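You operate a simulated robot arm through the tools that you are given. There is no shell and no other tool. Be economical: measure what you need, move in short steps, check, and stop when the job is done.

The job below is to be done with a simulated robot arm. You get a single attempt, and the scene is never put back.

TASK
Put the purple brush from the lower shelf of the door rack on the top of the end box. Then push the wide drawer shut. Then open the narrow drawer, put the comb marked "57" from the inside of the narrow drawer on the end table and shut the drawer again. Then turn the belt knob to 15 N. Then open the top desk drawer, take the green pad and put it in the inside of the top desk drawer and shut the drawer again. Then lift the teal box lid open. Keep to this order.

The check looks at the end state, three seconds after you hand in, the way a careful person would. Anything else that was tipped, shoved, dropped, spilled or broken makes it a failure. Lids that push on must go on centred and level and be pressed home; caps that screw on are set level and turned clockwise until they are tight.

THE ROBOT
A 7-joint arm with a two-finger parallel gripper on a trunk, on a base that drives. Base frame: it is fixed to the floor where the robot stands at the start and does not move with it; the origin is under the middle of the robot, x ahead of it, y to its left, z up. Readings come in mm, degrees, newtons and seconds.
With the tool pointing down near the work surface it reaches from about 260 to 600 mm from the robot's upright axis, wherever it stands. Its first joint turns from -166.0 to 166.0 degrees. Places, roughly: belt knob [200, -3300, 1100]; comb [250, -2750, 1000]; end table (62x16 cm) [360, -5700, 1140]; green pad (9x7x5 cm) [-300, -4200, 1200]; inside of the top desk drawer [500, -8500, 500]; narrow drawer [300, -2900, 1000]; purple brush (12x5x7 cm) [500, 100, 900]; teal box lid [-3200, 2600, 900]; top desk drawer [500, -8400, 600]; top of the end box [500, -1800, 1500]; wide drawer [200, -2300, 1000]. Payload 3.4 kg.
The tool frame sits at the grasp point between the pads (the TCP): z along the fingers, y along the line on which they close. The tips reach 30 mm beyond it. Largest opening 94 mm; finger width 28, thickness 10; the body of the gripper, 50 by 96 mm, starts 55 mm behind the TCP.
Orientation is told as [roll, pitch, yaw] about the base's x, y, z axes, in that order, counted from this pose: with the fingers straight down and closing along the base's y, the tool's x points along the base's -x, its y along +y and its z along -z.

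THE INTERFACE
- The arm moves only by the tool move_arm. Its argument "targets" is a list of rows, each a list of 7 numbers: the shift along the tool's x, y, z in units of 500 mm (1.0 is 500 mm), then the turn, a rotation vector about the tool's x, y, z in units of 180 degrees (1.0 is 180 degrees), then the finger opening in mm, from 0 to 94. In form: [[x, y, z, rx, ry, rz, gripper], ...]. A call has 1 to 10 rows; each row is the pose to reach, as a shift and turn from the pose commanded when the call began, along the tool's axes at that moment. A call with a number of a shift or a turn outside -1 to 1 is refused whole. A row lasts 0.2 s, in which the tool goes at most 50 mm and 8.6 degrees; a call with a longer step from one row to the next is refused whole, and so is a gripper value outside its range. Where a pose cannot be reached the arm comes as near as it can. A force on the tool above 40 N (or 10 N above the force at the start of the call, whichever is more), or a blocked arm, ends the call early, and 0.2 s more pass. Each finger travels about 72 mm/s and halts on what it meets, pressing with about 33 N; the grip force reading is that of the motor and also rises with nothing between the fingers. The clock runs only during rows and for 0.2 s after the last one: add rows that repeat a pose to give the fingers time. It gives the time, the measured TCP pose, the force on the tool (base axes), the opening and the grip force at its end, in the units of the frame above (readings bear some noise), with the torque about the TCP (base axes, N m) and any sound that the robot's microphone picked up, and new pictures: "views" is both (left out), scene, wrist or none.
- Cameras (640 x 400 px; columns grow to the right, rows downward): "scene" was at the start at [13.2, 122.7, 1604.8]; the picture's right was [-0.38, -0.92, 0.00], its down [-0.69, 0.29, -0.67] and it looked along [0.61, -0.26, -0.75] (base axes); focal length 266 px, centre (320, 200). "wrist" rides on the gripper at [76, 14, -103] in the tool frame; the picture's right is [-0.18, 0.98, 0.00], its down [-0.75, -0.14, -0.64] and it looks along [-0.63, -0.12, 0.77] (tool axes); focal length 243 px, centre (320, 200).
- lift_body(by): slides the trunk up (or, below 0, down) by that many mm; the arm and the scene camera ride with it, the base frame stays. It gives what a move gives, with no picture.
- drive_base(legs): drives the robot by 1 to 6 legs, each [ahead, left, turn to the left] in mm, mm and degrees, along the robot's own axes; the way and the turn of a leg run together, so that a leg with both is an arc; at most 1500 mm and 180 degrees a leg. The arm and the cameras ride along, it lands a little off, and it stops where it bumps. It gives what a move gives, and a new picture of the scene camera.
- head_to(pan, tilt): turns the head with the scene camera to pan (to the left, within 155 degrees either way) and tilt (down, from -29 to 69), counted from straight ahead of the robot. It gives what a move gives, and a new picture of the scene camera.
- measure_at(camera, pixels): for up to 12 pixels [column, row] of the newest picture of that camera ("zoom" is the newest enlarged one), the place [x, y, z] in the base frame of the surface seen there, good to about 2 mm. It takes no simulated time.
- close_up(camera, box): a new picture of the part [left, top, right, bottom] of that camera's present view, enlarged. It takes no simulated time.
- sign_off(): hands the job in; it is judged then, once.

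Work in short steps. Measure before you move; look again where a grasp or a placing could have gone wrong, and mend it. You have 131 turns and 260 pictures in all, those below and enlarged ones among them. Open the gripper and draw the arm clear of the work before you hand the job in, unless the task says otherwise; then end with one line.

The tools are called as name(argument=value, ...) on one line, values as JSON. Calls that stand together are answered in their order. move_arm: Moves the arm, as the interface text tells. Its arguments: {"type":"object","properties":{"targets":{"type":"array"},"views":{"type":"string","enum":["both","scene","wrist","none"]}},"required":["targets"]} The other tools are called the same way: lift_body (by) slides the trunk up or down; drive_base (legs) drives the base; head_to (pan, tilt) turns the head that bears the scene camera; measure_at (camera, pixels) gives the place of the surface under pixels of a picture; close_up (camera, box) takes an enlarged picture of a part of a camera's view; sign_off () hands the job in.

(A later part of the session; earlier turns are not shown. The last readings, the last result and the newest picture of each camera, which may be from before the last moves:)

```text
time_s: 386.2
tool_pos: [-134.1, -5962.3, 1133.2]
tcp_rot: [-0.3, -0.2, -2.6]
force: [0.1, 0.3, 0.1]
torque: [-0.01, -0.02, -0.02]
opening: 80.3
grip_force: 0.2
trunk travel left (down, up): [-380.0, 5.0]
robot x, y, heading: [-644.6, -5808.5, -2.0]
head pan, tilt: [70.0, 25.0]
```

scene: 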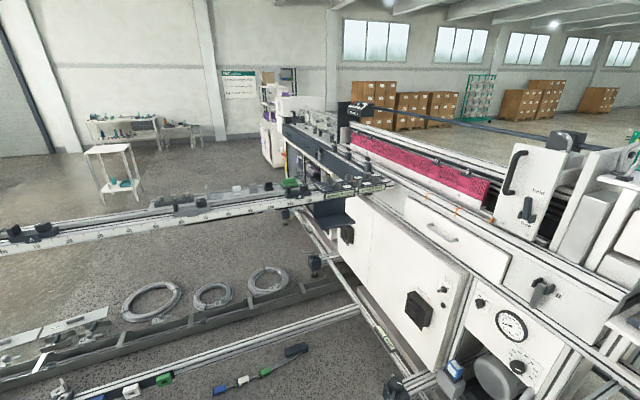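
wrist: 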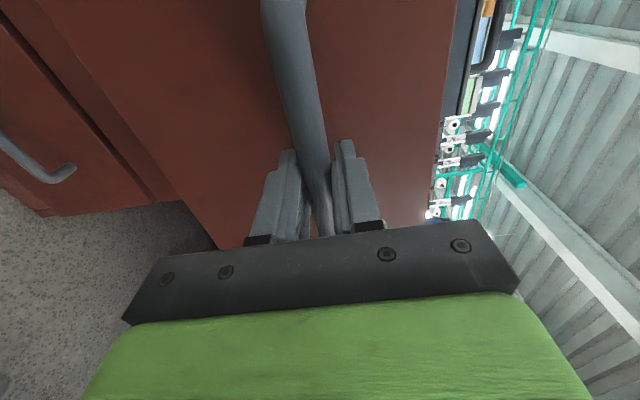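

Pad visible at (290,186). Go north 700, raise the arm, and turn to face north.

drive_base(legs=[[0, 680, 2]])

move_arm(targets=[[0, 0, -0.09, 0, 0, 0, 90], [0, 0, -0.18, 0, 0, 0, 90], [0, 0, -0.26, 0, 0, 0, 90]], views="none")

drive_base(legs=[[0, 0, 90]])

head_to(pan=-15, tilt=35)

```text
time_s: 389.9
tool_pos: [-121.5, -5271.8, 1133.6]
tcp_rot: [-0.3, -0.1, -0.1]
force: [0.6, 0.1, 0.8]
torque: [0.0, -0.01, -0.02]
opening: 79.8
grip_force: 0.0
trunk travel left (down, up): [-380.0, 5.0]
robot x, y, heading: [-641.1, -5141.1, 0.8]
head pan, tilt: [70.0, 25.0]
```

scene: 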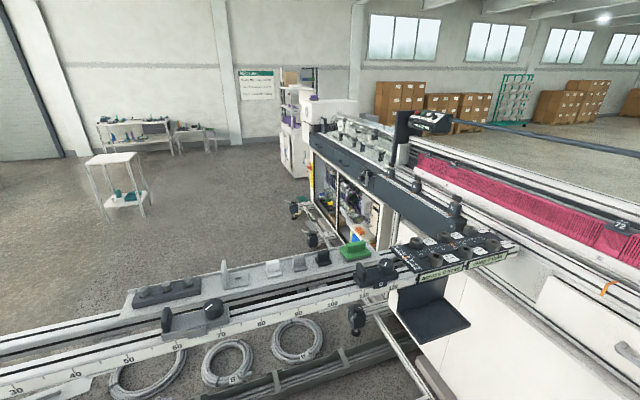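

```text
time_s: 390.7
tool_pos: [-123.8, -5269.7, 1263.7]
tcp_rot: [-0.3, -0.1, 0.0]
force: [0.0, -0.4, -0.4]
torque: [-0.03, -0.02, -0.02]
opening: 90.1
grip_force: 0.1
trunk travel left (down, up): [-380.0, 5.0]
robot x, y, heading: [-640.4, -5140.7, 0.6]
head pan, tilt: [70.0, 25.0]
```

```text
time_s: 394.9
tool_pos: [-507.8, -4624.0, 1262.9]
tcp_rot: [-0.3, -0.1, 89.6]
force: [-0.2, 0.3, 0.4]
torque: [0.0, 0.02, -0.01]
opening: 90.3
grip_force: 0.0
trunk travel left (down, up): [-380.0, 5.0]
robot x, y, heading: [-638.4, -5140.4, 90.4]
head pan, tilt: [70.0, 25.0]
```

scene: 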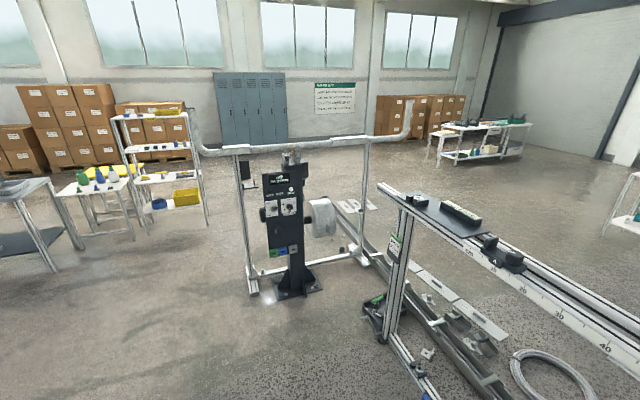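

```text
time_s: 396.5
tool_pos: [-506.4, -4623.5, 1263.3]
tcp_rot: [-0.4, -0.1, 89.7]
force: [-0.2, -0.1, -0.2]
torque: [-0.02, 0.0, -0.01]
opening: 90.1
grip_force: 0.1
trunk travel left (down, up): [-380.0, 5.0]
robot x, y, heading: [-640.1, -5139.5, 90.3]
head pan, tilt: [-15.0, 35.0]
```

scene: 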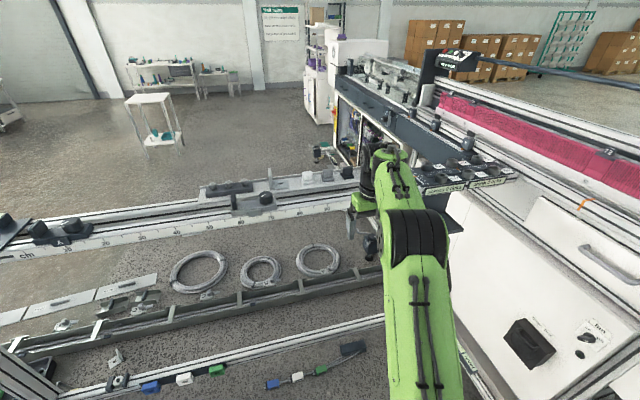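

Drive 300 mm closer and view the pad.

drive_base(legs=[[300, 60, 0]])

head_to(pan=-30, tilt=40)

close_up(camera="wrist", box=[0, 0, 640, 400])

```text
time_s: 398.6
tool_pos: [-565.7, -4322.5, 1261.9]
tcp_rot: [-0.3, -0.1, 89.4]
force: [0.7, -0.4, -0.9]
torque: [-0.04, 0.0, -0.02]
opening: 89.8
grip_force: 0.0
trunk travel left (down, up): [-380.0, 5.0]
robot x, y, heading: [-699.3, -4838.2, 90.0]
head pan, tilt: [-15.0, 35.0]
```

scene: 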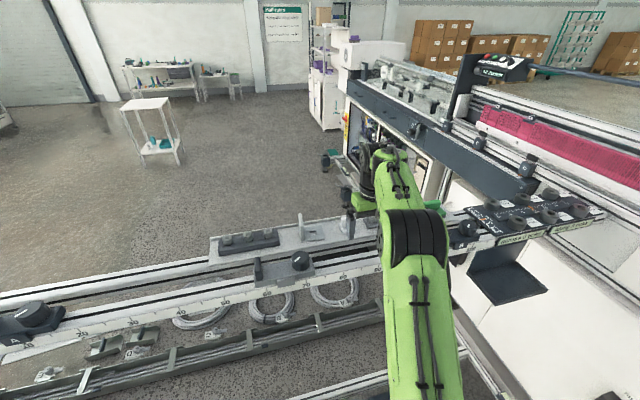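

```text
time_s: 399.3
tool_pos: [-565.2, -4323.5, 1263.5]
tcp_rot: [-0.4, -0.1, 89.5]
force: [0.1, 0.2, -1.1]
torque: [0.03, 0.01, 0.01]
opening: 89.9
grip_force: 0.1
trunk travel left (down, up): [-380.0, 5.0]
robot x, y, heading: [-697.5, -4838.5, 90.0]
head pan, tilt: [-30.0, 40.0]
```

scene: 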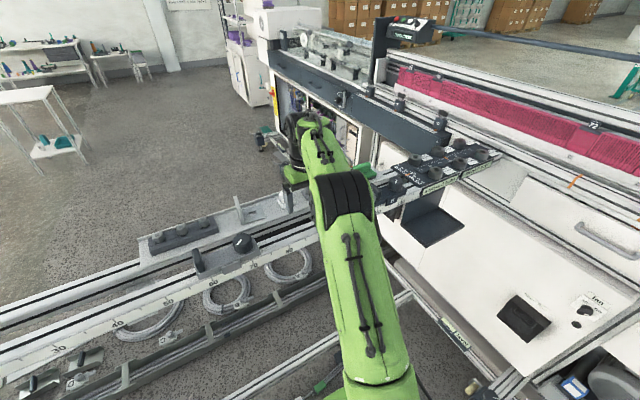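

```text
1.00 times, centred on (320, 200) of wrist (not enlarged: the box is as wide or as high as the picture)
```

zoom: 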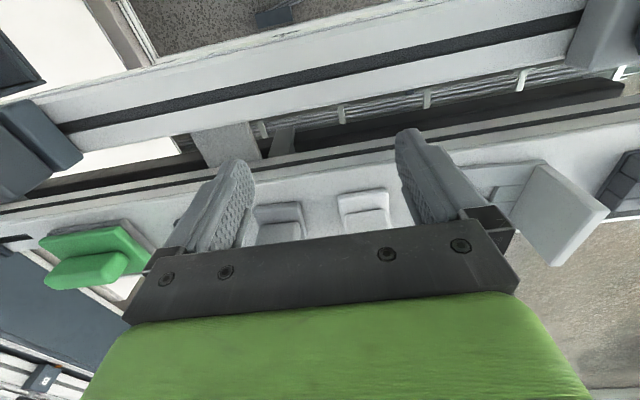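

Pad at left of the wrist view (100,255). Measure it and neighbours.

measure_at(camera="wrist", pixels=[[60, 240], [100, 237], [120, 232], [145, 255], [90, 270], [120, 262], [60, 275], [130, 290], [50, 130], [278, 215], [20, 245], [55, 288]])

close_up(camera="wrist", box=[0, 170, 200, 320])

```text
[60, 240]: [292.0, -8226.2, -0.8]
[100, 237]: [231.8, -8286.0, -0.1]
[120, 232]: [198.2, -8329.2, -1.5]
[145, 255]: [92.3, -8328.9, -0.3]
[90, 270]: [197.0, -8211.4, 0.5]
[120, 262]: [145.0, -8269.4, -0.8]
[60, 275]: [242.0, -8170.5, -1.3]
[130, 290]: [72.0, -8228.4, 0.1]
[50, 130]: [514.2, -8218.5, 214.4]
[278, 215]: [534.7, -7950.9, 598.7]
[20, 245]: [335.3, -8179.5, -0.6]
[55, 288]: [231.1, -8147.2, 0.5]
```

```text
2.67 times, centred on (100, 245) of wrist
```

zoom: 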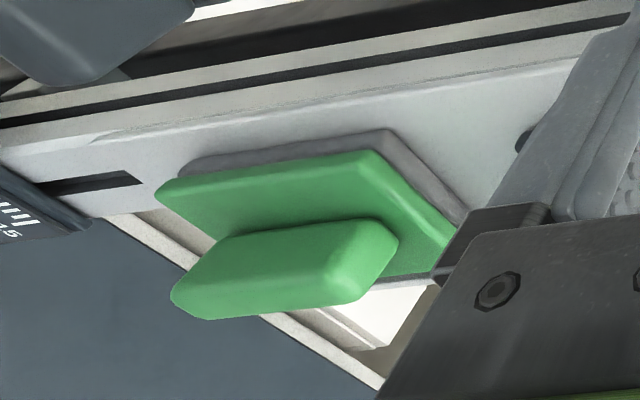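

The wrist picture was stale; measure via the zoom.

measure_at(camera="zoom", pixels=[[170, 185], [365, 155], [445, 265], [225, 250], [280, 270], [330, 225], [385, 240], [180, 295], [300, 310], [400, 140], [440, 165], [350, 295]])

```text
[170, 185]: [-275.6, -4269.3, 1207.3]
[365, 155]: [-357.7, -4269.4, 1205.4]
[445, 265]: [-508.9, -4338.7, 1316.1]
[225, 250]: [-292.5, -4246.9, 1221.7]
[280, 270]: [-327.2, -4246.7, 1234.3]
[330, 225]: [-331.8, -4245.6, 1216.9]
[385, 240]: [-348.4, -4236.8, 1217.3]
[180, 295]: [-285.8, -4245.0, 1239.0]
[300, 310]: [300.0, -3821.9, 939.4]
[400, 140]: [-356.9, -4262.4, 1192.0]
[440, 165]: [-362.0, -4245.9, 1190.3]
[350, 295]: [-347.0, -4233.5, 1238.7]
```

Pad: block x −361…−274, y −4270…−4200; handle y −4247…−4221, z 1208–1242. I'll grip the handle closing along y: rotate the tool +90° and retract/raise first.

move_arm(targets=[[0.08, 0, -0.02, 0, 0, 0, 70], [0.16, 0, -0.05, 0, 0, 0, 60], [0.2, 0, -0.09, 0, 0, 0, 60]], views="none")

move_arm(targets=[[0, 0, 0, 0, 0, 0.047, 60], [0, 0, 0, 0, 0, 0.094, 60], [0, 0, 0, 0, 0, 0.141, 60], [0, 0, 0, 0, 0, 0.188, 60], [0, 0, 0, 0, 0, 0.235, 60], [0, 0, 0, 0, 0, 0.282, 60], [0, 0, 0, 0, 0, 0.329, 60], [0, 0, 0, 0, 0, 0.376, 60], [0, 0, 0, 0, 0, 0.423, 60], [0, 0, 0, 0, 0, 0.47, 60]], views="none")

drive_base(legs=[[0, -215, 0], [95, 0, 0]])

```text
time_s: 400.1
tool_pos: [-568.0, -4424.4, 1308.0]
tcp_rot: [-0.3, -0.1, 89.5]
force: [-0.4, -1.0, -0.7]
torque: [0.02, 0.0, 0.01]
opening: 60.0
grip_force: 0.1
trunk travel left (down, up): [-380.0, 5.0]
robot x, y, heading: [-701.6, -4838.8, 90.3]
head pan, tilt: [-30.0, 40.0]
```

```text
time_s: 402.3
tool_pos: [-567.8, -4423.7, 1306.9]
tcp_rot: [0.1, -0.3, 4.6]
force: [-0.1, 0.3, -0.4]
torque: [0.0, 0.03, -0.04]
opening: 60.3
grip_force: 0.0
trunk travel left (down, up): [-380.0, 5.0]
robot x, y, heading: [-702.2, -4840.0, 90.0]
head pan, tilt: [-30.0, 40.0]
```

```text
time_s: 404.7
tool_pos: [-352.2, -4325.1, 1307.2]
tcp_rot: [0.1, -0.2, 5.2]
force: [0.7, 0.6, 0.0]
torque: [-0.04, -0.02, 0.0]
opening: 60.1
grip_force: 0.0
trunk travel left (down, up): [-380.0, 5.0]
robot x, y, heading: [-490.3, -4742.5, 90.7]
head pan, tilt: [-30.0, 40.0]
```

scene: 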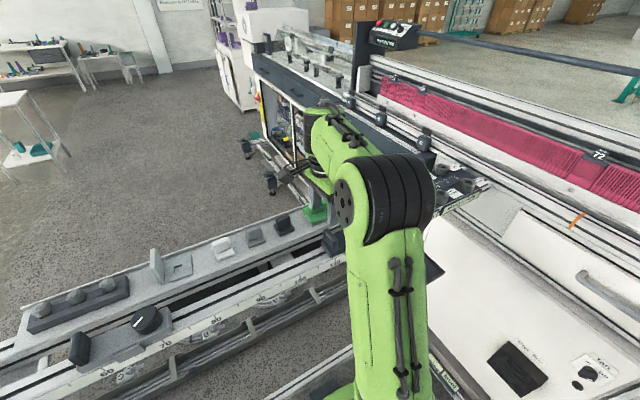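

Move above the pad handle, correcting yaw.

move_arm(targets=[[-0.042, 0.0875, 0, 0, 0, 0.0145, 60], [-0.084, 0.175, 0, 0, 0, 0.029, 60], [-0.084, 0.175, 0.02, 0, 0, 0.029, 60]], views="wrist")

```text
time_s: 405.5
tool_pos: [-320.1, -4236.9, 1301.1]
tcp_rot: [0.3, -0.5, -0.1]
force: [-0.3, -0.6, 0.0]
torque: [0.02, -0.02, 0.03]
opening: 60.1
grip_force: 0.0
trunk travel left (down, up): [-380.0, 5.0]
robot x, y, heading: [-485.7, -4745.2, 90.5]
head pan, tilt: [-30.0, 40.0]
```

wrist: 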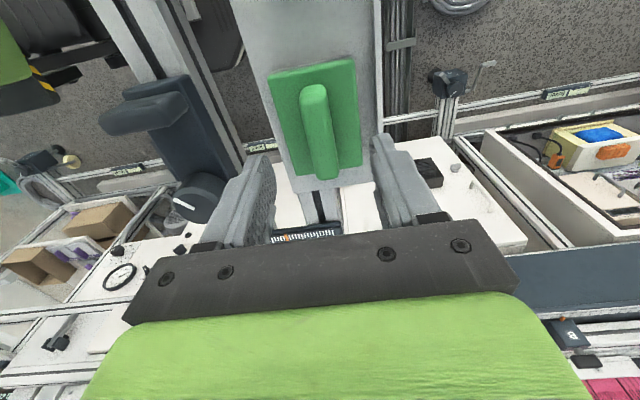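

measure_at(camera="wrist", pixels=[[315, 90], [303, 120], [328, 120], [322, 175], [315, 100], [345, 130], [285, 130], [290, 75], [355, 165], [200, 190], [225, 165], [235, 150]])

```text
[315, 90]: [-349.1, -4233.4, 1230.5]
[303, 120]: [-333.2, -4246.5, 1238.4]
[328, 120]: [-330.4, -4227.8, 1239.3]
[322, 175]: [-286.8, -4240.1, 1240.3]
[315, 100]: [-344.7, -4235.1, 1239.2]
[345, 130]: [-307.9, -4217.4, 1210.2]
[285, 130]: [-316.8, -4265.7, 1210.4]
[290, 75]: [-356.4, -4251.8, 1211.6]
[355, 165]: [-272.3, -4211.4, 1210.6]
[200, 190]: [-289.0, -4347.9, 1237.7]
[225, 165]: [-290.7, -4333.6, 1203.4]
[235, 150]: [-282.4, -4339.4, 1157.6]
```

Handle centre (−317,−4237), yaw ≈−5°, block top 1210. Descend 57 mm and close.

move_arm(targets=[[-0.002, 0, 0.05, 0, 0, 0.0275, 55], [-0.004, 0, 0.114, 0, 0, 0.0275, 50], [-0.004, 0, 0.114, 0, 0, 0.0275, 30], [-0.004, 0, 0.114, 0, 0, 0.0275, 8], [-0.004, 0, 0.114, 0, 0, 0.0275, 8], [-0.004, 0, 0.114, 0, 0, 0.0275, 8]], views="wrist")

move_arm(targets=[[0, 0, -0.02, 0, 0, 0, 8], [0, 0, -0.06, 0, 0, 0, 8], [0, 0, -0.1, 0, 0, 0, 8]], views="wrist")

```text
time_s: 406.9
tool_pos: [-314.4, -4235.6, 1240.9]
tcp_rot: [0.1, -0.4, -5.0]
force: [-0.4, -0.2, 0.6]
torque: [0.01, -0.02, -0.06]
opening: 23.7
grip_force: 32.5
trunk travel left (down, up): [-380.0, 5.0]
robot x, y, heading: [-484.6, -4742.6, 90.7]
head pan, tilt: [-30.0, 40.0]
```

wrist: 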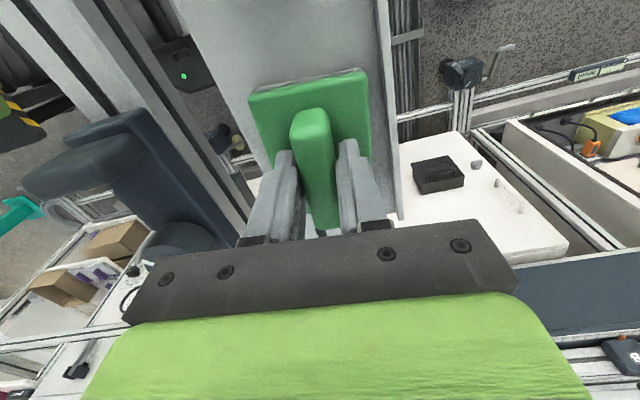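

```text
time_s: 407.7
tool_pos: [-315.9, -4235.2, 1291.2]
tcp_rot: [0.2, -0.3, -5.0]
force: [0.2, -0.2, -1.5]
torque: [0.03, 0.01, 0.0]
opening: 23.9
grip_force: 32.7
trunk travel left (down, up): [-380.0, 5.0]
robot x, y, heading: [-483.9, -4741.9, 90.6]
head pan, tilt: [-30.0, 40.0]
```

wrist: 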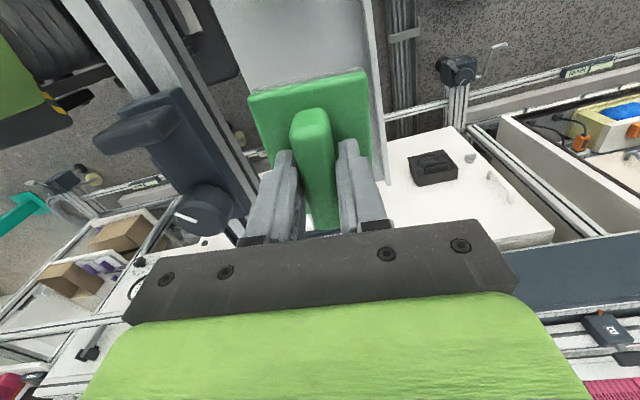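

Held. Raise another 35 mm, shift west 120 mm to avoid the black holder south of it, then back away.

move_arm(targets=[[0, 0, -0.04, 0, 0, 0, 8], [0, 0, -0.07, 0, 0, 0, 8]], views="none")

drive_base(legs=[[0, 150, 0], [-400, 0, 0]])

```text
time_s: 408.3
tool_pos: [-315.5, -4235.7, 1326.0]
tcp_rot: [0.1, -0.3, -5.0]
force: [0.0, -0.1, -1.5]
torque: [0.02, 0.0, 0.0]
opening: 23.6
grip_force: 33.5
trunk travel left (down, up): [-380.0, 5.0]
robot x, y, heading: [-479.8, -4740.0, 90.6]
head pan, tilt: [-30.0, 40.0]
```

```text
time_s: 411.8
tool_pos: [-461.7, -4646.7, 1325.7]
tcp_rot: [0.2, -0.2, -5.2]
force: [-0.8, 0.1, -0.6]
torque: [0.01, 0.0, 0.01]
opening: 23.7
grip_force: 33.1
trunk travel left (down, up): [-380.0, 5.0]
robot x, y, heading: [-630.6, -5153.3, 90.2]
head pan, tilt: [-30.0, 40.0]
```

scene: 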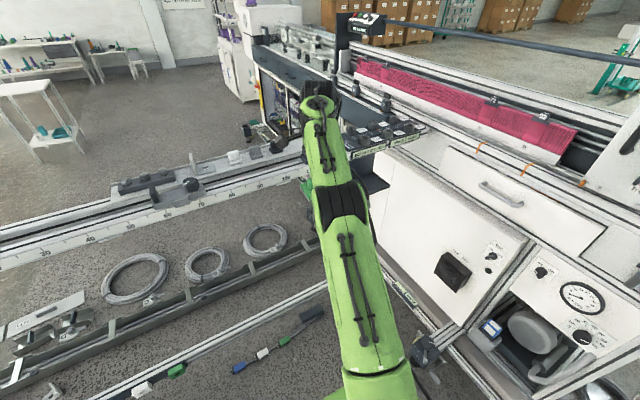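

Travel to the desk: face east, back 100, south 1900, east 1400, turn to face south.

drive_base(legs=[[0, 0, -90], [-100, 0, 0], [0, -1000, 0], [0, -900, 0], [1390, 0, 0], [0, 0, -90]])

head_to(pan=0, tilt=45)

```text
time_s: 436.0
tool_pos: [501.3, -7511.7, 1325.0]
tcp_rot: [0.2, -0.4, 174.9]
force: [-0.3, 1.0, -1.0]
torque: [-0.01, 0.01, 0.0]
opening: 23.8
grip_force: 32.9
trunk travel left (down, up): [-380.0, 5.0]
robot x, y, heading: [669.0, -7005.6, -89.8]
head pan, tilt: [-30.0, 40.0]
```

scene: 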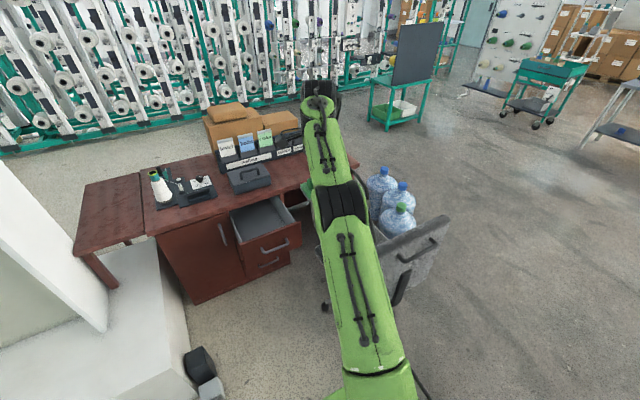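

```text
time_s: 437.0
tool_pos: [501.6, -7512.5, 1325.7]
tcp_rot: [0.2, -0.3, 175.0]
force: [-0.1, 0.5, -0.5]
torque: [0.01, 0.02, 0.04]
opening: 23.4
grip_force: 33.2
trunk travel left (down, up): [-380.0, 5.0]
robot x, y, heading: [671.4, -7007.3, -89.6]
head pan, tilt: [0.0, 45.0]
```

scene: 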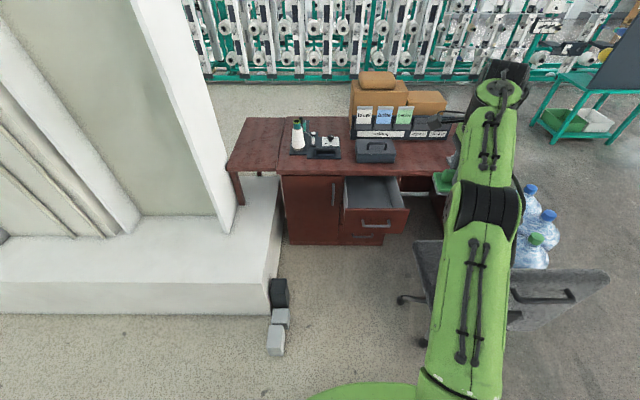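

Drive forward 560 mm so the arm is above the open drawer, then lower the trunk.

drive_base(legs=[[560, 0, 0]])

lift_body(by=-378)

head_to(pan=5, tilt=55)

```text
time_s: 440.2
tool_pos: [509.1, -8066.3, 1325.1]
tcp_rot: [0.1, -0.3, 175.2]
force: [0.1, -0.5, -0.8]
torque: [0.04, -0.02, 0.03]
opening: 23.7
grip_force: 33.2
trunk travel left (down, up): [-380.0, 5.0]
robot x, y, heading: [677.2, -7552.2, -89.4]
head pan, tilt: [0.0, 45.0]
```

scene: 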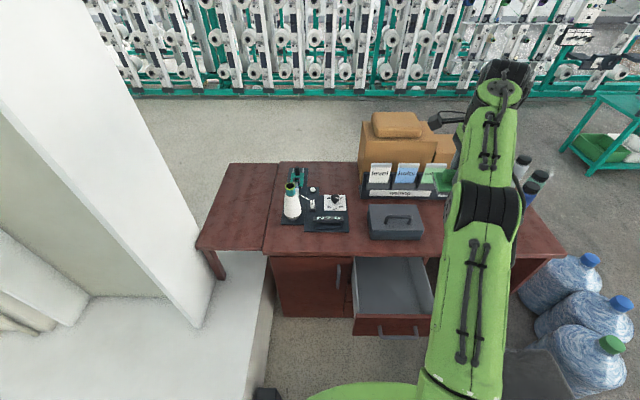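

```text
time_s: 443.8
tool_pos: [507.6, -8066.9, 947.0]
tcp_rot: [0.0, -0.2, 175.2]
force: [-0.2, 0.1, -0.1]
torque: [0.02, -0.01, 0.01]
opening: 23.8
grip_force: 32.9
trunk travel left (down, up): [-2.0, 383.0]
robot x, y, heading: [675.3, -7557.6, -89.3]
head pan, tilt: [0.0, 45.0]
```

```text
time_s: 444.5
tool_pos: [509.0, -8067.1, 948.0]
tcp_rot: [0.2, -0.3, 175.2]
force: [0.2, -0.6, -0.8]
torque: [0.04, 0.03, -0.02]
opening: 23.8
grip_force: 33.1
trunk travel left (down, up): [-2.0, 383.0]
robot x, y, heading: [675.2, -7555.1, -89.4]
head pan, tilt: [5.0, 55.0]
```

scene: 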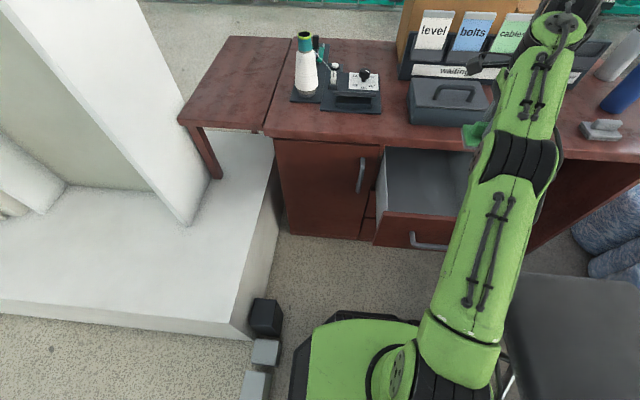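

Shift over the drawer centre (530,−8110) and lower 190 mm.

move_arm(targets=[[0.051, 0.082, 0, 0, 0, 0, 8], [0.051, 0.082, 0.09, 0, 0, 0, 8], [0.051, 0.082, 0.18, 0, 0, 0, 8], [0.051, 0.082, 0.27, 0, 0, 0, 8], [0.051, 0.082, 0.36, 0, 0, 0, 8], [0.051, 0.082, 0.38, 0, 0, 0, 8]])

```text
time_s: 445.9
tool_pos: [529.8, -8110.0, 759.3]
tcp_rot: [0.2, -0.3, 175.2]
force: [0.3, 0.9, -1.2]
torque: [0.02, 0.0, 0.01]
opening: 23.7
grip_force: 32.3
out of reach, approached as far as the arm can: row 1, 2
trunk travel left (down, up): [-2.0, 383.0]
robot x, y, heading: [675.8, -7557.6, -89.2]
head pan, tilt: [5.0, 55.0]
```

scene: 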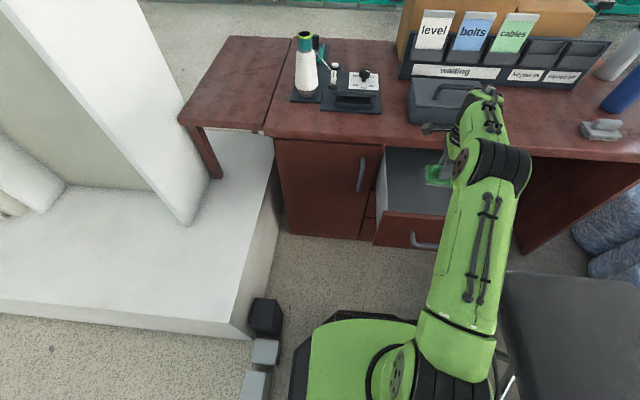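
wrist: 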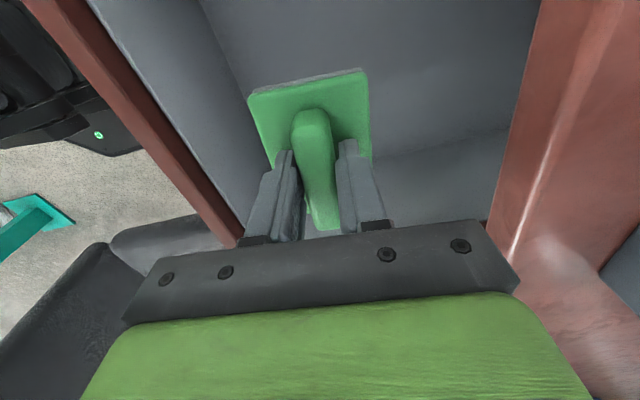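

Clear on all sides. Lower 180 mm into the drawer.

move_arm(targets=[[0, 0, 0.09, 0, 0, 0, 8], [0, 0, 0.18, 0, 0, 0, 8], [0, 0, 0.27, 0, 0, 0, 8], [0, 0, 0.36, 0, 0, 0, 8], [0, 0, 0.36, 0, 0, 0, 8]])

```text
time_s: 447.1
tool_pos: [528.5, -8110.7, 580.1]
tcp_rot: [0.2, -0.3, 175.2]
force: [-0.4, 0.3, -1.5]
torque: [-0.01, 0.02, -0.03]
opening: 23.6
grip_force: 32.7
trunk travel left (down, up): [-2.0, 383.0]
robot x, y, heading: [675.0, -7557.5, -89.0]
head pan, tilt: [5.0, 55.0]
```

scene: 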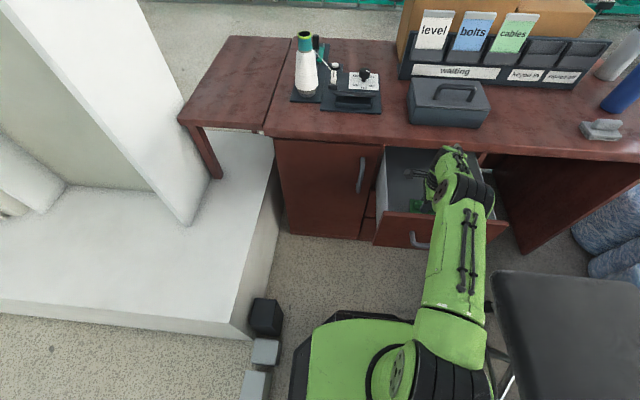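
wrist: 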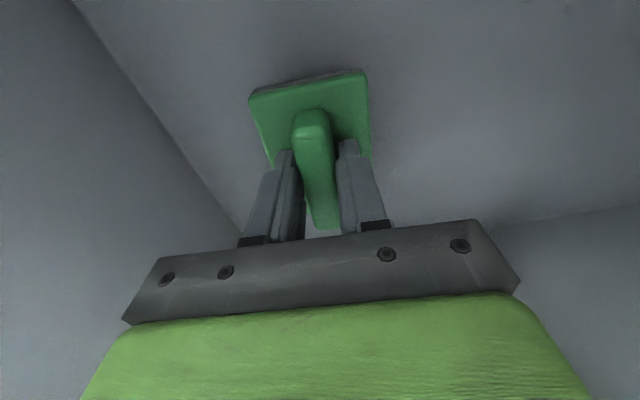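

Lower gently ~21 mm to the floor, then open.

move_arm(targets=[[0, 0, 0.02, 0, 0, 0, 8], [0, 0, 0.034, 0, 0, 0, 8], [0, 0, 0.041, 0, 0, 0, 8]], views="none")

move_arm(targets=[[0, 0, 0, 0, 0, 0, 30], [0, 0, 0, 0, 0, 0, 48], [0, 0, 0, 0, 0, 0, 48], [0, 0, -0.09, 0, 0, 0, 48], [0, 0, -0.18, 0, 0, 0, 48]], views="wrist")

```text
time_s: 447.9
tool_pos: [529.4, -8108.9, 558.3]
tcp_rot: [0.1, -0.3, 175.2]
force: [-0.3, -0.2, -0.8]
torque: [0.02, -0.01, -0.01]
opening: 23.9
grip_force: 33.0
trunk travel left (down, up): [-2.0, 383.0]
robot x, y, heading: [673.7, -7556.7, -89.4]
head pan, tilt: [5.0, 55.0]
```

```text
time_s: 449.1
tool_pos: [530.8, -8109.0, 646.8]
tcp_rot: [0.2, -0.3, 175.1]
force: [-0.9, 0.2, 0.6]
torque: [0.02, 0.02, -0.01]
opening: 48.0
grip_force: 0.1
trunk travel left (down, up): [-2.0, 383.0]
robot x, y, heading: [675.5, -7560.2, -89.5]
head pan, tilt: [5.0, 55.0]
```

wrist: 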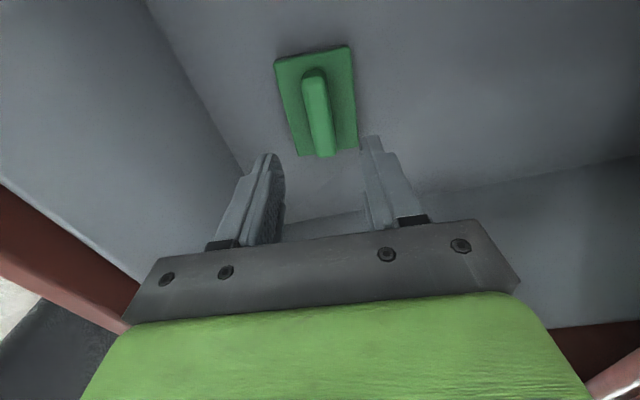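

Pad sits upright in the drawer. Rise out, close the fingers, and back off 260 mm.

move_arm(targets=[[0, 0, -0.09, 0, 0, 0, 48], [0, 0, -0.18, 0, 0, 0, 48], [0, 0, -0.26, 0, 0, 0, 20], [0, 0, -0.26, 0, 0, 0, 0]], views="none")

drive_base(legs=[[-265, 0, -0.5]])

```text
time_s: 450.1
tool_pos: [530.3, -8109.7, 777.5]
tcp_rot: [0.1, -0.3, 175.2]
force: [1.5, 0.7, 0.4]
torque: [-0.02, 0.0, -0.01]
opening: 0.0
grip_force: 29.6
trunk travel left (down, up): [-2.0, 383.0]
robot x, y, heading: [674.5, -7559.0, -89.0]
head pan, tilt: [5.0, 55.0]
```

```text
time_s: 452.0
tool_pos: [526.1, -7838.6, 776.8]
tcp_rot: [0.2, -0.3, 174.9]
force: [0.7, 0.0, 0.1]
torque: [-0.01, -0.02, -0.04]
opening: 0.2
grip_force: 33.2
trunk travel left (down, up): [-2.0, 383.0]
robot x, y, heading: [676.1, -7287.6, -89.5]
head pan, tilt: [5.0, 55.0]
```

scene: 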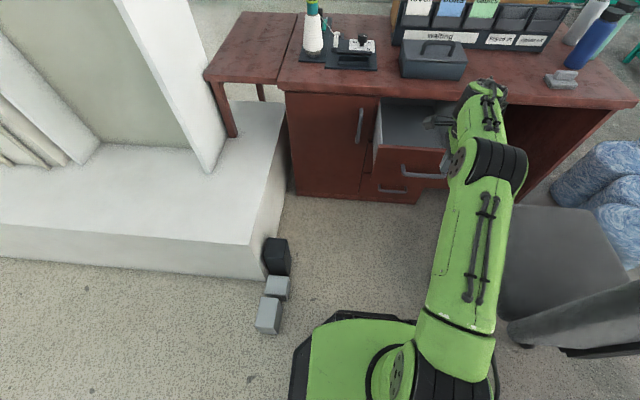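

Lower to z≈605, then drive forward to push the handle.

move_arm(targets=[[0, 0, 0.09, 0, 0, 0, 0], [0, 0, 0.18, 0, 0, 0, 0], [0, 0, 0.27, 0, 0, 0, 0], [0, 0, 0.344, 0, 0, 0, 0]], views="wrist")

drive_base(legs=[[240, 0, 0]])

```text
time_s: 453.0
tool_pos: [522.9, -7842.6, 605.6]
tcp_rot: [0.3, -0.2, 174.8]
force: [-0.9, 1.0, -0.5]
torque: [0.0, 0.03, -0.02]
opening: 0.1
grip_force: 33.1
trunk travel left (down, up): [-2.0, 383.0]
robot x, y, heading: [678.0, -7289.4, -89.7]
head pan, tilt: [5.0, 55.0]
```

wrist: 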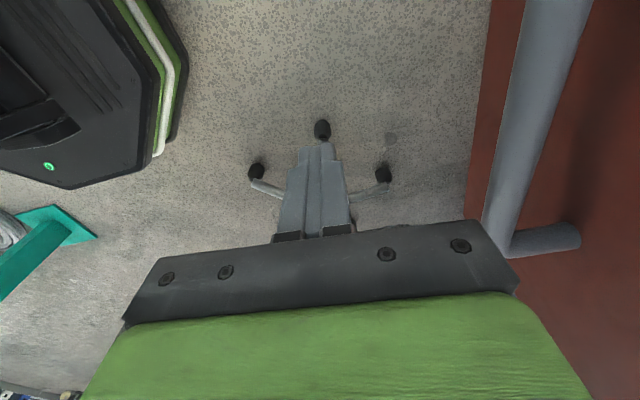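

```text
time_s: 454.8
tool_pos: [521.3, -8084.2, 604.3]
tcp_rot: [0.1, -0.3, 174.5]
force: [-0.3, 0.1, 0.5]
torque: [0.02, 0.01, -0.01]
opening: 0.1
grip_force: 33.2
trunk travel left (down, up): [-2.0, 383.0]
robot x, y, heading: [672.7, -7534.7, -90.0]
head pan, tilt: [5.0, 55.0]
```

scene: 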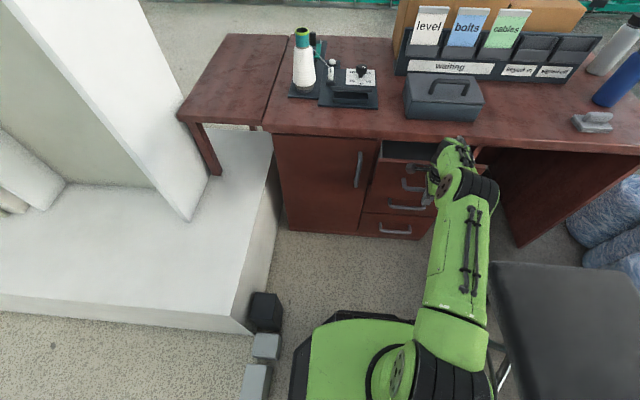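

Keep pushing with the base: 60 mm, then arm.

drive_base(legs=[[55, 0, 0]])

move_arm(targets=[[0, 0.02, 0, 0, 0, 0, 0], [0, 0.04, 0, 0, 0, 0, 0], [0, 0.06, 0, 0, 0, 0, 0], [0, 0.08, 0, 0, 0, 0, 0], [0, 0.1, 0, 0, 0, 0, 0]], views="scene")

measure_at(camera="scene", pixels=[[385, 165], [388, 160], [395, 185], [378, 190], [390, 210], [320, 180], [400, 160]])

```text
time_s: 455.8
tool_pos: [520.6, -8139.8, 604.7]
tcp_rot: [0.1, -0.3, 174.6]
force: [-0.6, -0.3, 0.3]
torque: [0.02, 0.02, 0.0]
opening: 0.0
grip_force: 33.3
trunk travel left (down, up): [-2.0, 383.0]
robot x, y, heading: [674.9, -7590.8, -90.0]
head pan, tilt: [5.0, 55.0]
```

scene: 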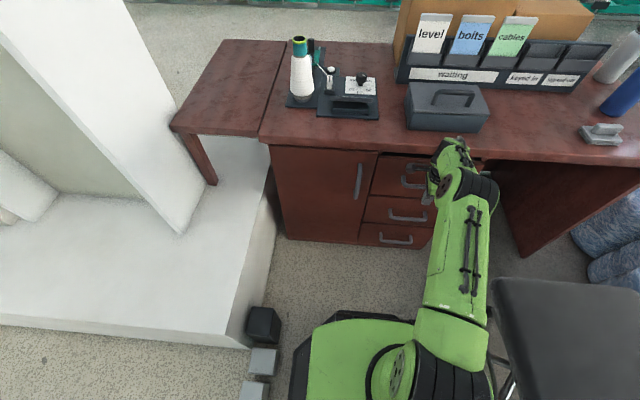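

```text
time_s: 456.8
tool_pos: [519.3, -8157.0, 604.7]
tcp_rot: [-0.9, -0.2, 174.0]
force: [-0.4, 12.7, 3.8]
torque: [-0.19, -0.07, 0.12]
opening: 0.0
grip_force: 33.6
out of reach, approached as far as the arm can: row 3, 4, 5
trunk travel left (down, up): [-2.0, 383.0]
robot x, y, heading: [675.6, -7584.0, -89.6]
head pan, tilt: [5.0, 55.0]
stopped in row 5: the force on the tool passed its limit at 44 N (the readings are from after the stop); the commanded pose is now the measured one
```

scene: 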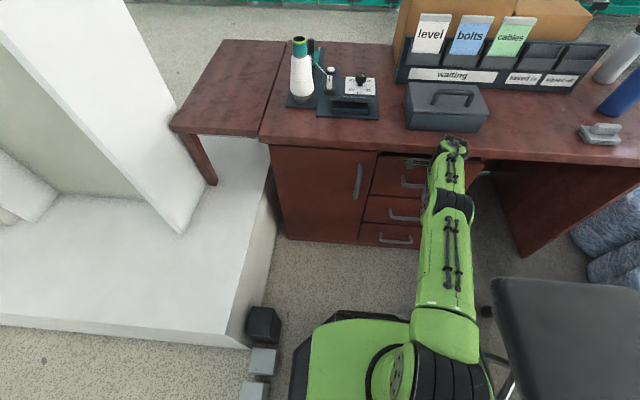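

```text
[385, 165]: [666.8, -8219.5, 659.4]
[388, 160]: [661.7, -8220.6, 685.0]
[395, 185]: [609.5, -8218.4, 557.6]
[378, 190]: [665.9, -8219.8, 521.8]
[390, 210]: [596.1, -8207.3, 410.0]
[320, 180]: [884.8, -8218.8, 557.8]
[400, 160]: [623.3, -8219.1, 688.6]
```

Drawer is shut (face at −8219.5). Back off, raise the trunk, retract the arm, and start toward the teal box.

drive_base(legs=[[-550, 0, 0]])

lift_body(by=380)

move_arm(targets=[[0, -0.09, -0.03, 0, 0, 0, 0], [0, -0.18, -0.06, 0, 0, 0, 0], [0, -0.26, -0.1, 0, 0, 0, 0], [0, -0.3, -0.18, 0, 0, 0, 0], [0, -0.3, -0.26, 0, 0, 0, 0]], views="none")

drive_base(legs=[[0, 0, 90], [-1370, 0, 0], [0, 1170, 0], [-1400, 0, 0], [-1400, 0, 0], [-340, 0, 0]])

```text
time_s: 460.0
tool_pos: [519.5, -7607.5, 602.9]
tcp_rot: [-0.8, -0.3, 174.1]
force: [0.1, 0.5, -0.7]
torque: [0.02, -0.01, -0.01]
opening: 0.0
grip_force: 33.3
trunk travel left (down, up): [-2.0, 383.0]
robot x, y, heading: [676.4, -7038.7, -90.0]
head pan, tilt: [5.0, 55.0]
```

scene: 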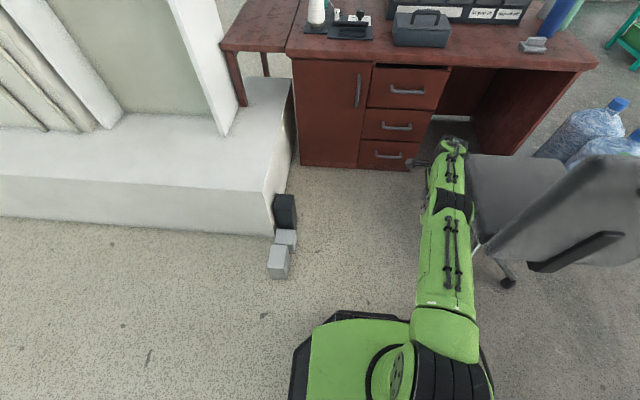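

```text
time_s: 463.6
tool_pos: [518.8, -7608.0, 983.2]
tcp_rot: [-0.8, -0.2, 174.0]
force: [-0.2, -0.9, 0.4]
torque: [0.0, 0.03, -0.01]
opening: 0.0
grip_force: 32.8
trunk travel left (down, up): [-382.0, 3.0]
robot x, y, heading: [674.0, -7038.1, -90.0]
head pan, tilt: [5.0, 55.0]
```

```text
time_s: 464.9
tool_pos: [534.4, -7460.8, 1114.5]
tcp_rot: [-0.8, -0.3, 173.9]
force: [0.2, 0.1, -0.1]
torque: [-0.01, 0.03, -0.01]
opening: 0.1
grip_force: 32.6
trunk travel left (down, up): [-382.0, 3.0]
robot x, y, heading: [674.0, -7032.9, -90.4]
head pan, tilt: [5.0, 55.0]
```

```text
time_s: 496.1
tool_pos: [-3423.6, -6018.8, 1115.5]
tcp_rot: [-0.8, -0.3, -94.9]
force: [-0.2, -0.6, 1.1]
torque: [0.04, 0.0, 0.04]
opening: 0.1
grip_force: 33.0
trunk travel left (down, up): [-382.0, 3.0]
robot x, y, heading: [-3848.0, -5885.1, 1.1]
head pan, tilt: [5.0, 55.0]
```

scene: 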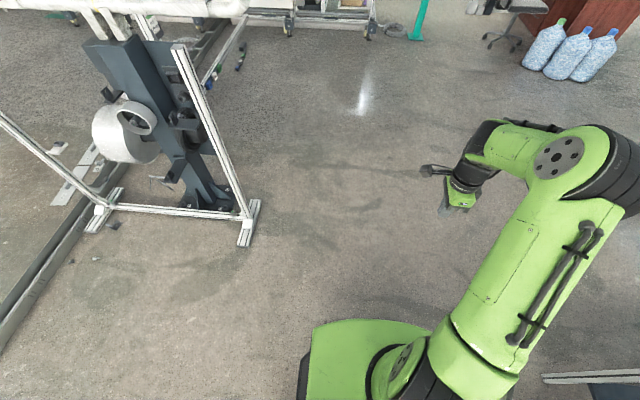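

drive_base(legs=[[80, 0, -1.1], [0, 800, 0], [-1090, 0, 0], [0, 1400, 0], [0, 1400, 0], [0, 1200, 0]])

head_to(pan=60, tilt=25)

```text
time_s: 523.6
tool_pos: [-4486.5, -1472.8, 1115.6]
tcp_rot: [-0.8, -0.4, -92.7]
force: [-0.3, 0.0, -0.8]
torque: [-0.05, 0.0, 0.02]
opening: 0.1
grip_force: 33.1
trunk travel left (down, up): [-382.0, 3.0]
robot x, y, heading: [-4915.6, -1360.9, 2.9]
head pan, tilt: [5.0, 55.0]
stopped in leg 6: the robot was blocked; the commanded pose is now the measured one
```

scene: 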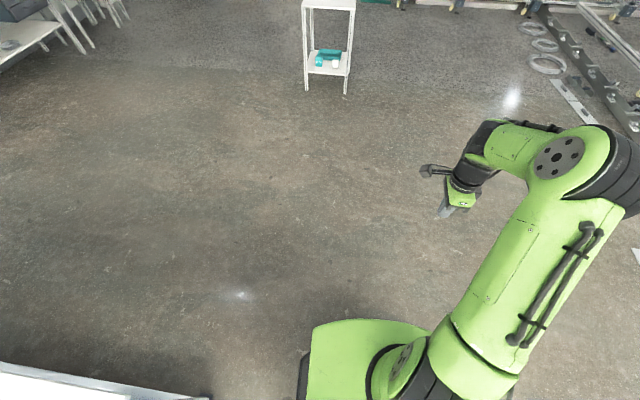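

```text
time_s: 524.8
tool_pos: [-4486.1, -1480.0, 1115.5]
tcp_rot: [-0.8, -0.1, -92.7]
force: [0.1, 0.1, 0.1]
torque: [-0.03, 0.02, 0.0]
opening: 0.2
grip_force: 33.0
trunk travel left (down, up): [-382.0, 3.0]
robot x, y, heading: [-4918.8, -1361.4, 3.0]
head pan, tilt: [60.0, 25.0]
5 turns are left
```

scene: 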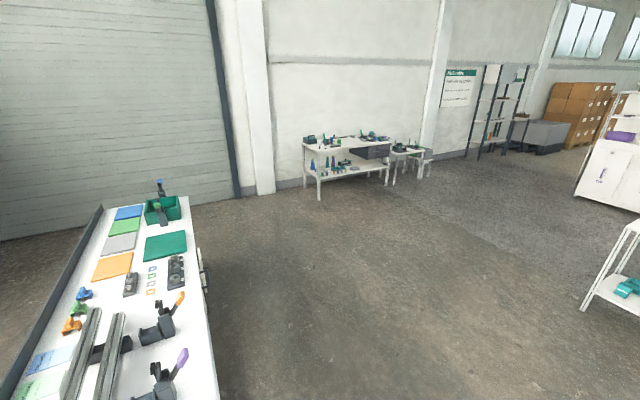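

Five turns remain. I drive to about (−3800, 1350), face north, and take close views and measurements of the teal box on the wall table.

measure_at(camera="scene", pixels=[[308, 140], [314, 139], [320, 150], [318, 196], [385, 185], [345, 145], [585, 308], [640, 330], [214, 380], [303, 140], [312, 136], [340, 140]])

close_up(camera="scene", box=[280, 115, 440, 215])

drive_base(legs=[[1150, 0, -3], [0, 1400, 0], [0, 1400, 0], [0, 0, 90]])

head_to(pan=-20, tilt=30)

close_up(camera="scene", box=[220, 60, 460, 210])

measure_at(camera="zoom", pixels=[[80, 100], [160, 100], [240, 100], [320, 100], [400, 100], [480, 100], [80, 200], [160, 200], [240, 200], [320, 200], [400, 200], [480, 200]])

```text
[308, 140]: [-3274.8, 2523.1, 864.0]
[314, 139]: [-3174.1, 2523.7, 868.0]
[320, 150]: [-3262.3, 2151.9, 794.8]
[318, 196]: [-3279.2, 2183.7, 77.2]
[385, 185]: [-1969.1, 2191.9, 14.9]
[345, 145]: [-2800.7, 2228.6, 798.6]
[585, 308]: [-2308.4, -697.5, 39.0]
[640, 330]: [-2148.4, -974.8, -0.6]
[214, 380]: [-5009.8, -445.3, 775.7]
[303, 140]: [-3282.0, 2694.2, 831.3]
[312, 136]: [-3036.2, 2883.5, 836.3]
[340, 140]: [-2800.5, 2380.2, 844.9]
```

```text
4.00 times, centred on (360, 165) of scene
```

zoom: 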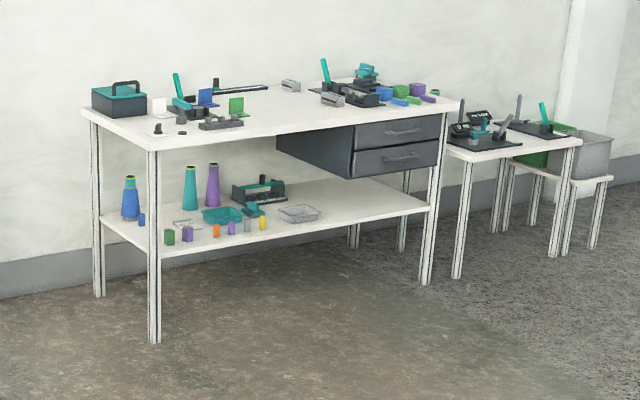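

```text
time_s: 547.7
tool_pos: [-3584.2, 1907.0, 1115.4]
tcp_rot: [-0.7, -0.2, -7.0]
force: [0.2, -0.8, -0.2]
torque: [-0.02, -0.02, 0.0]
opening: 0.0
grip_force: 33.7
trunk travel left (down, up): [-382.0, 3.0]
robot x, y, heading: [-3734.8, 1483.7, 88.9]
head pan, tilt: [60.0, 25.0]
```

scene: 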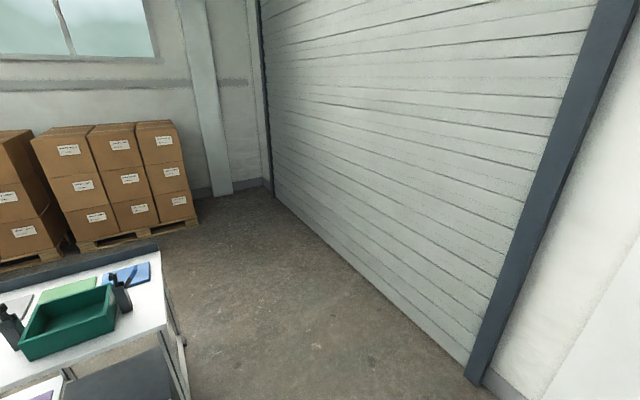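

```text
time_s: 549.3
tool_pos: [-3584.6, 1907.9, 1116.1]
tcp_rot: [-0.7, -0.2, -7.0]
force: [0.0, 0.5, -0.1]
torque: [0.0, -0.03, -0.05]
opening: 0.0
grip_force: 32.9
trunk travel left (down, up): [-382.0, 3.0]
robot x, y, heading: [-3731.3, 1485.4, 89.0]
head pan, tilt: [-20.0, 30.0]
```

scene: 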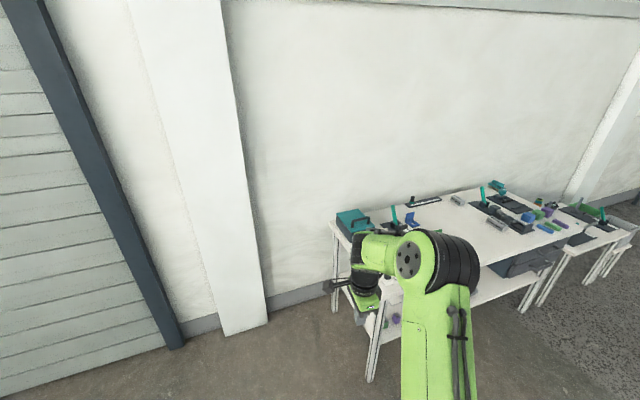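

```text
2.67 times, centred on (340, 135) of scene
```

zoom: 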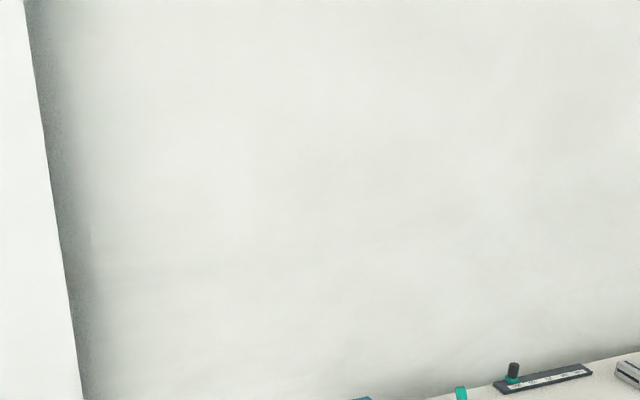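

```text
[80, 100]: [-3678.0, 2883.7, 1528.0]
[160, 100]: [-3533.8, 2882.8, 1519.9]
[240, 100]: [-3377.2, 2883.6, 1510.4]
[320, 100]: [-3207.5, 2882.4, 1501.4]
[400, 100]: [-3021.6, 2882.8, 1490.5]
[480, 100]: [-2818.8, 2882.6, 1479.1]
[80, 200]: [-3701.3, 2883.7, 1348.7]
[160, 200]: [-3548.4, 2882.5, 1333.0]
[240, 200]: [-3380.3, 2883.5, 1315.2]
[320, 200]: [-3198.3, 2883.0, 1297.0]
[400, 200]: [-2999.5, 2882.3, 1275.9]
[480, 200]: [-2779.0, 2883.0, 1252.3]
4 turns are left
```

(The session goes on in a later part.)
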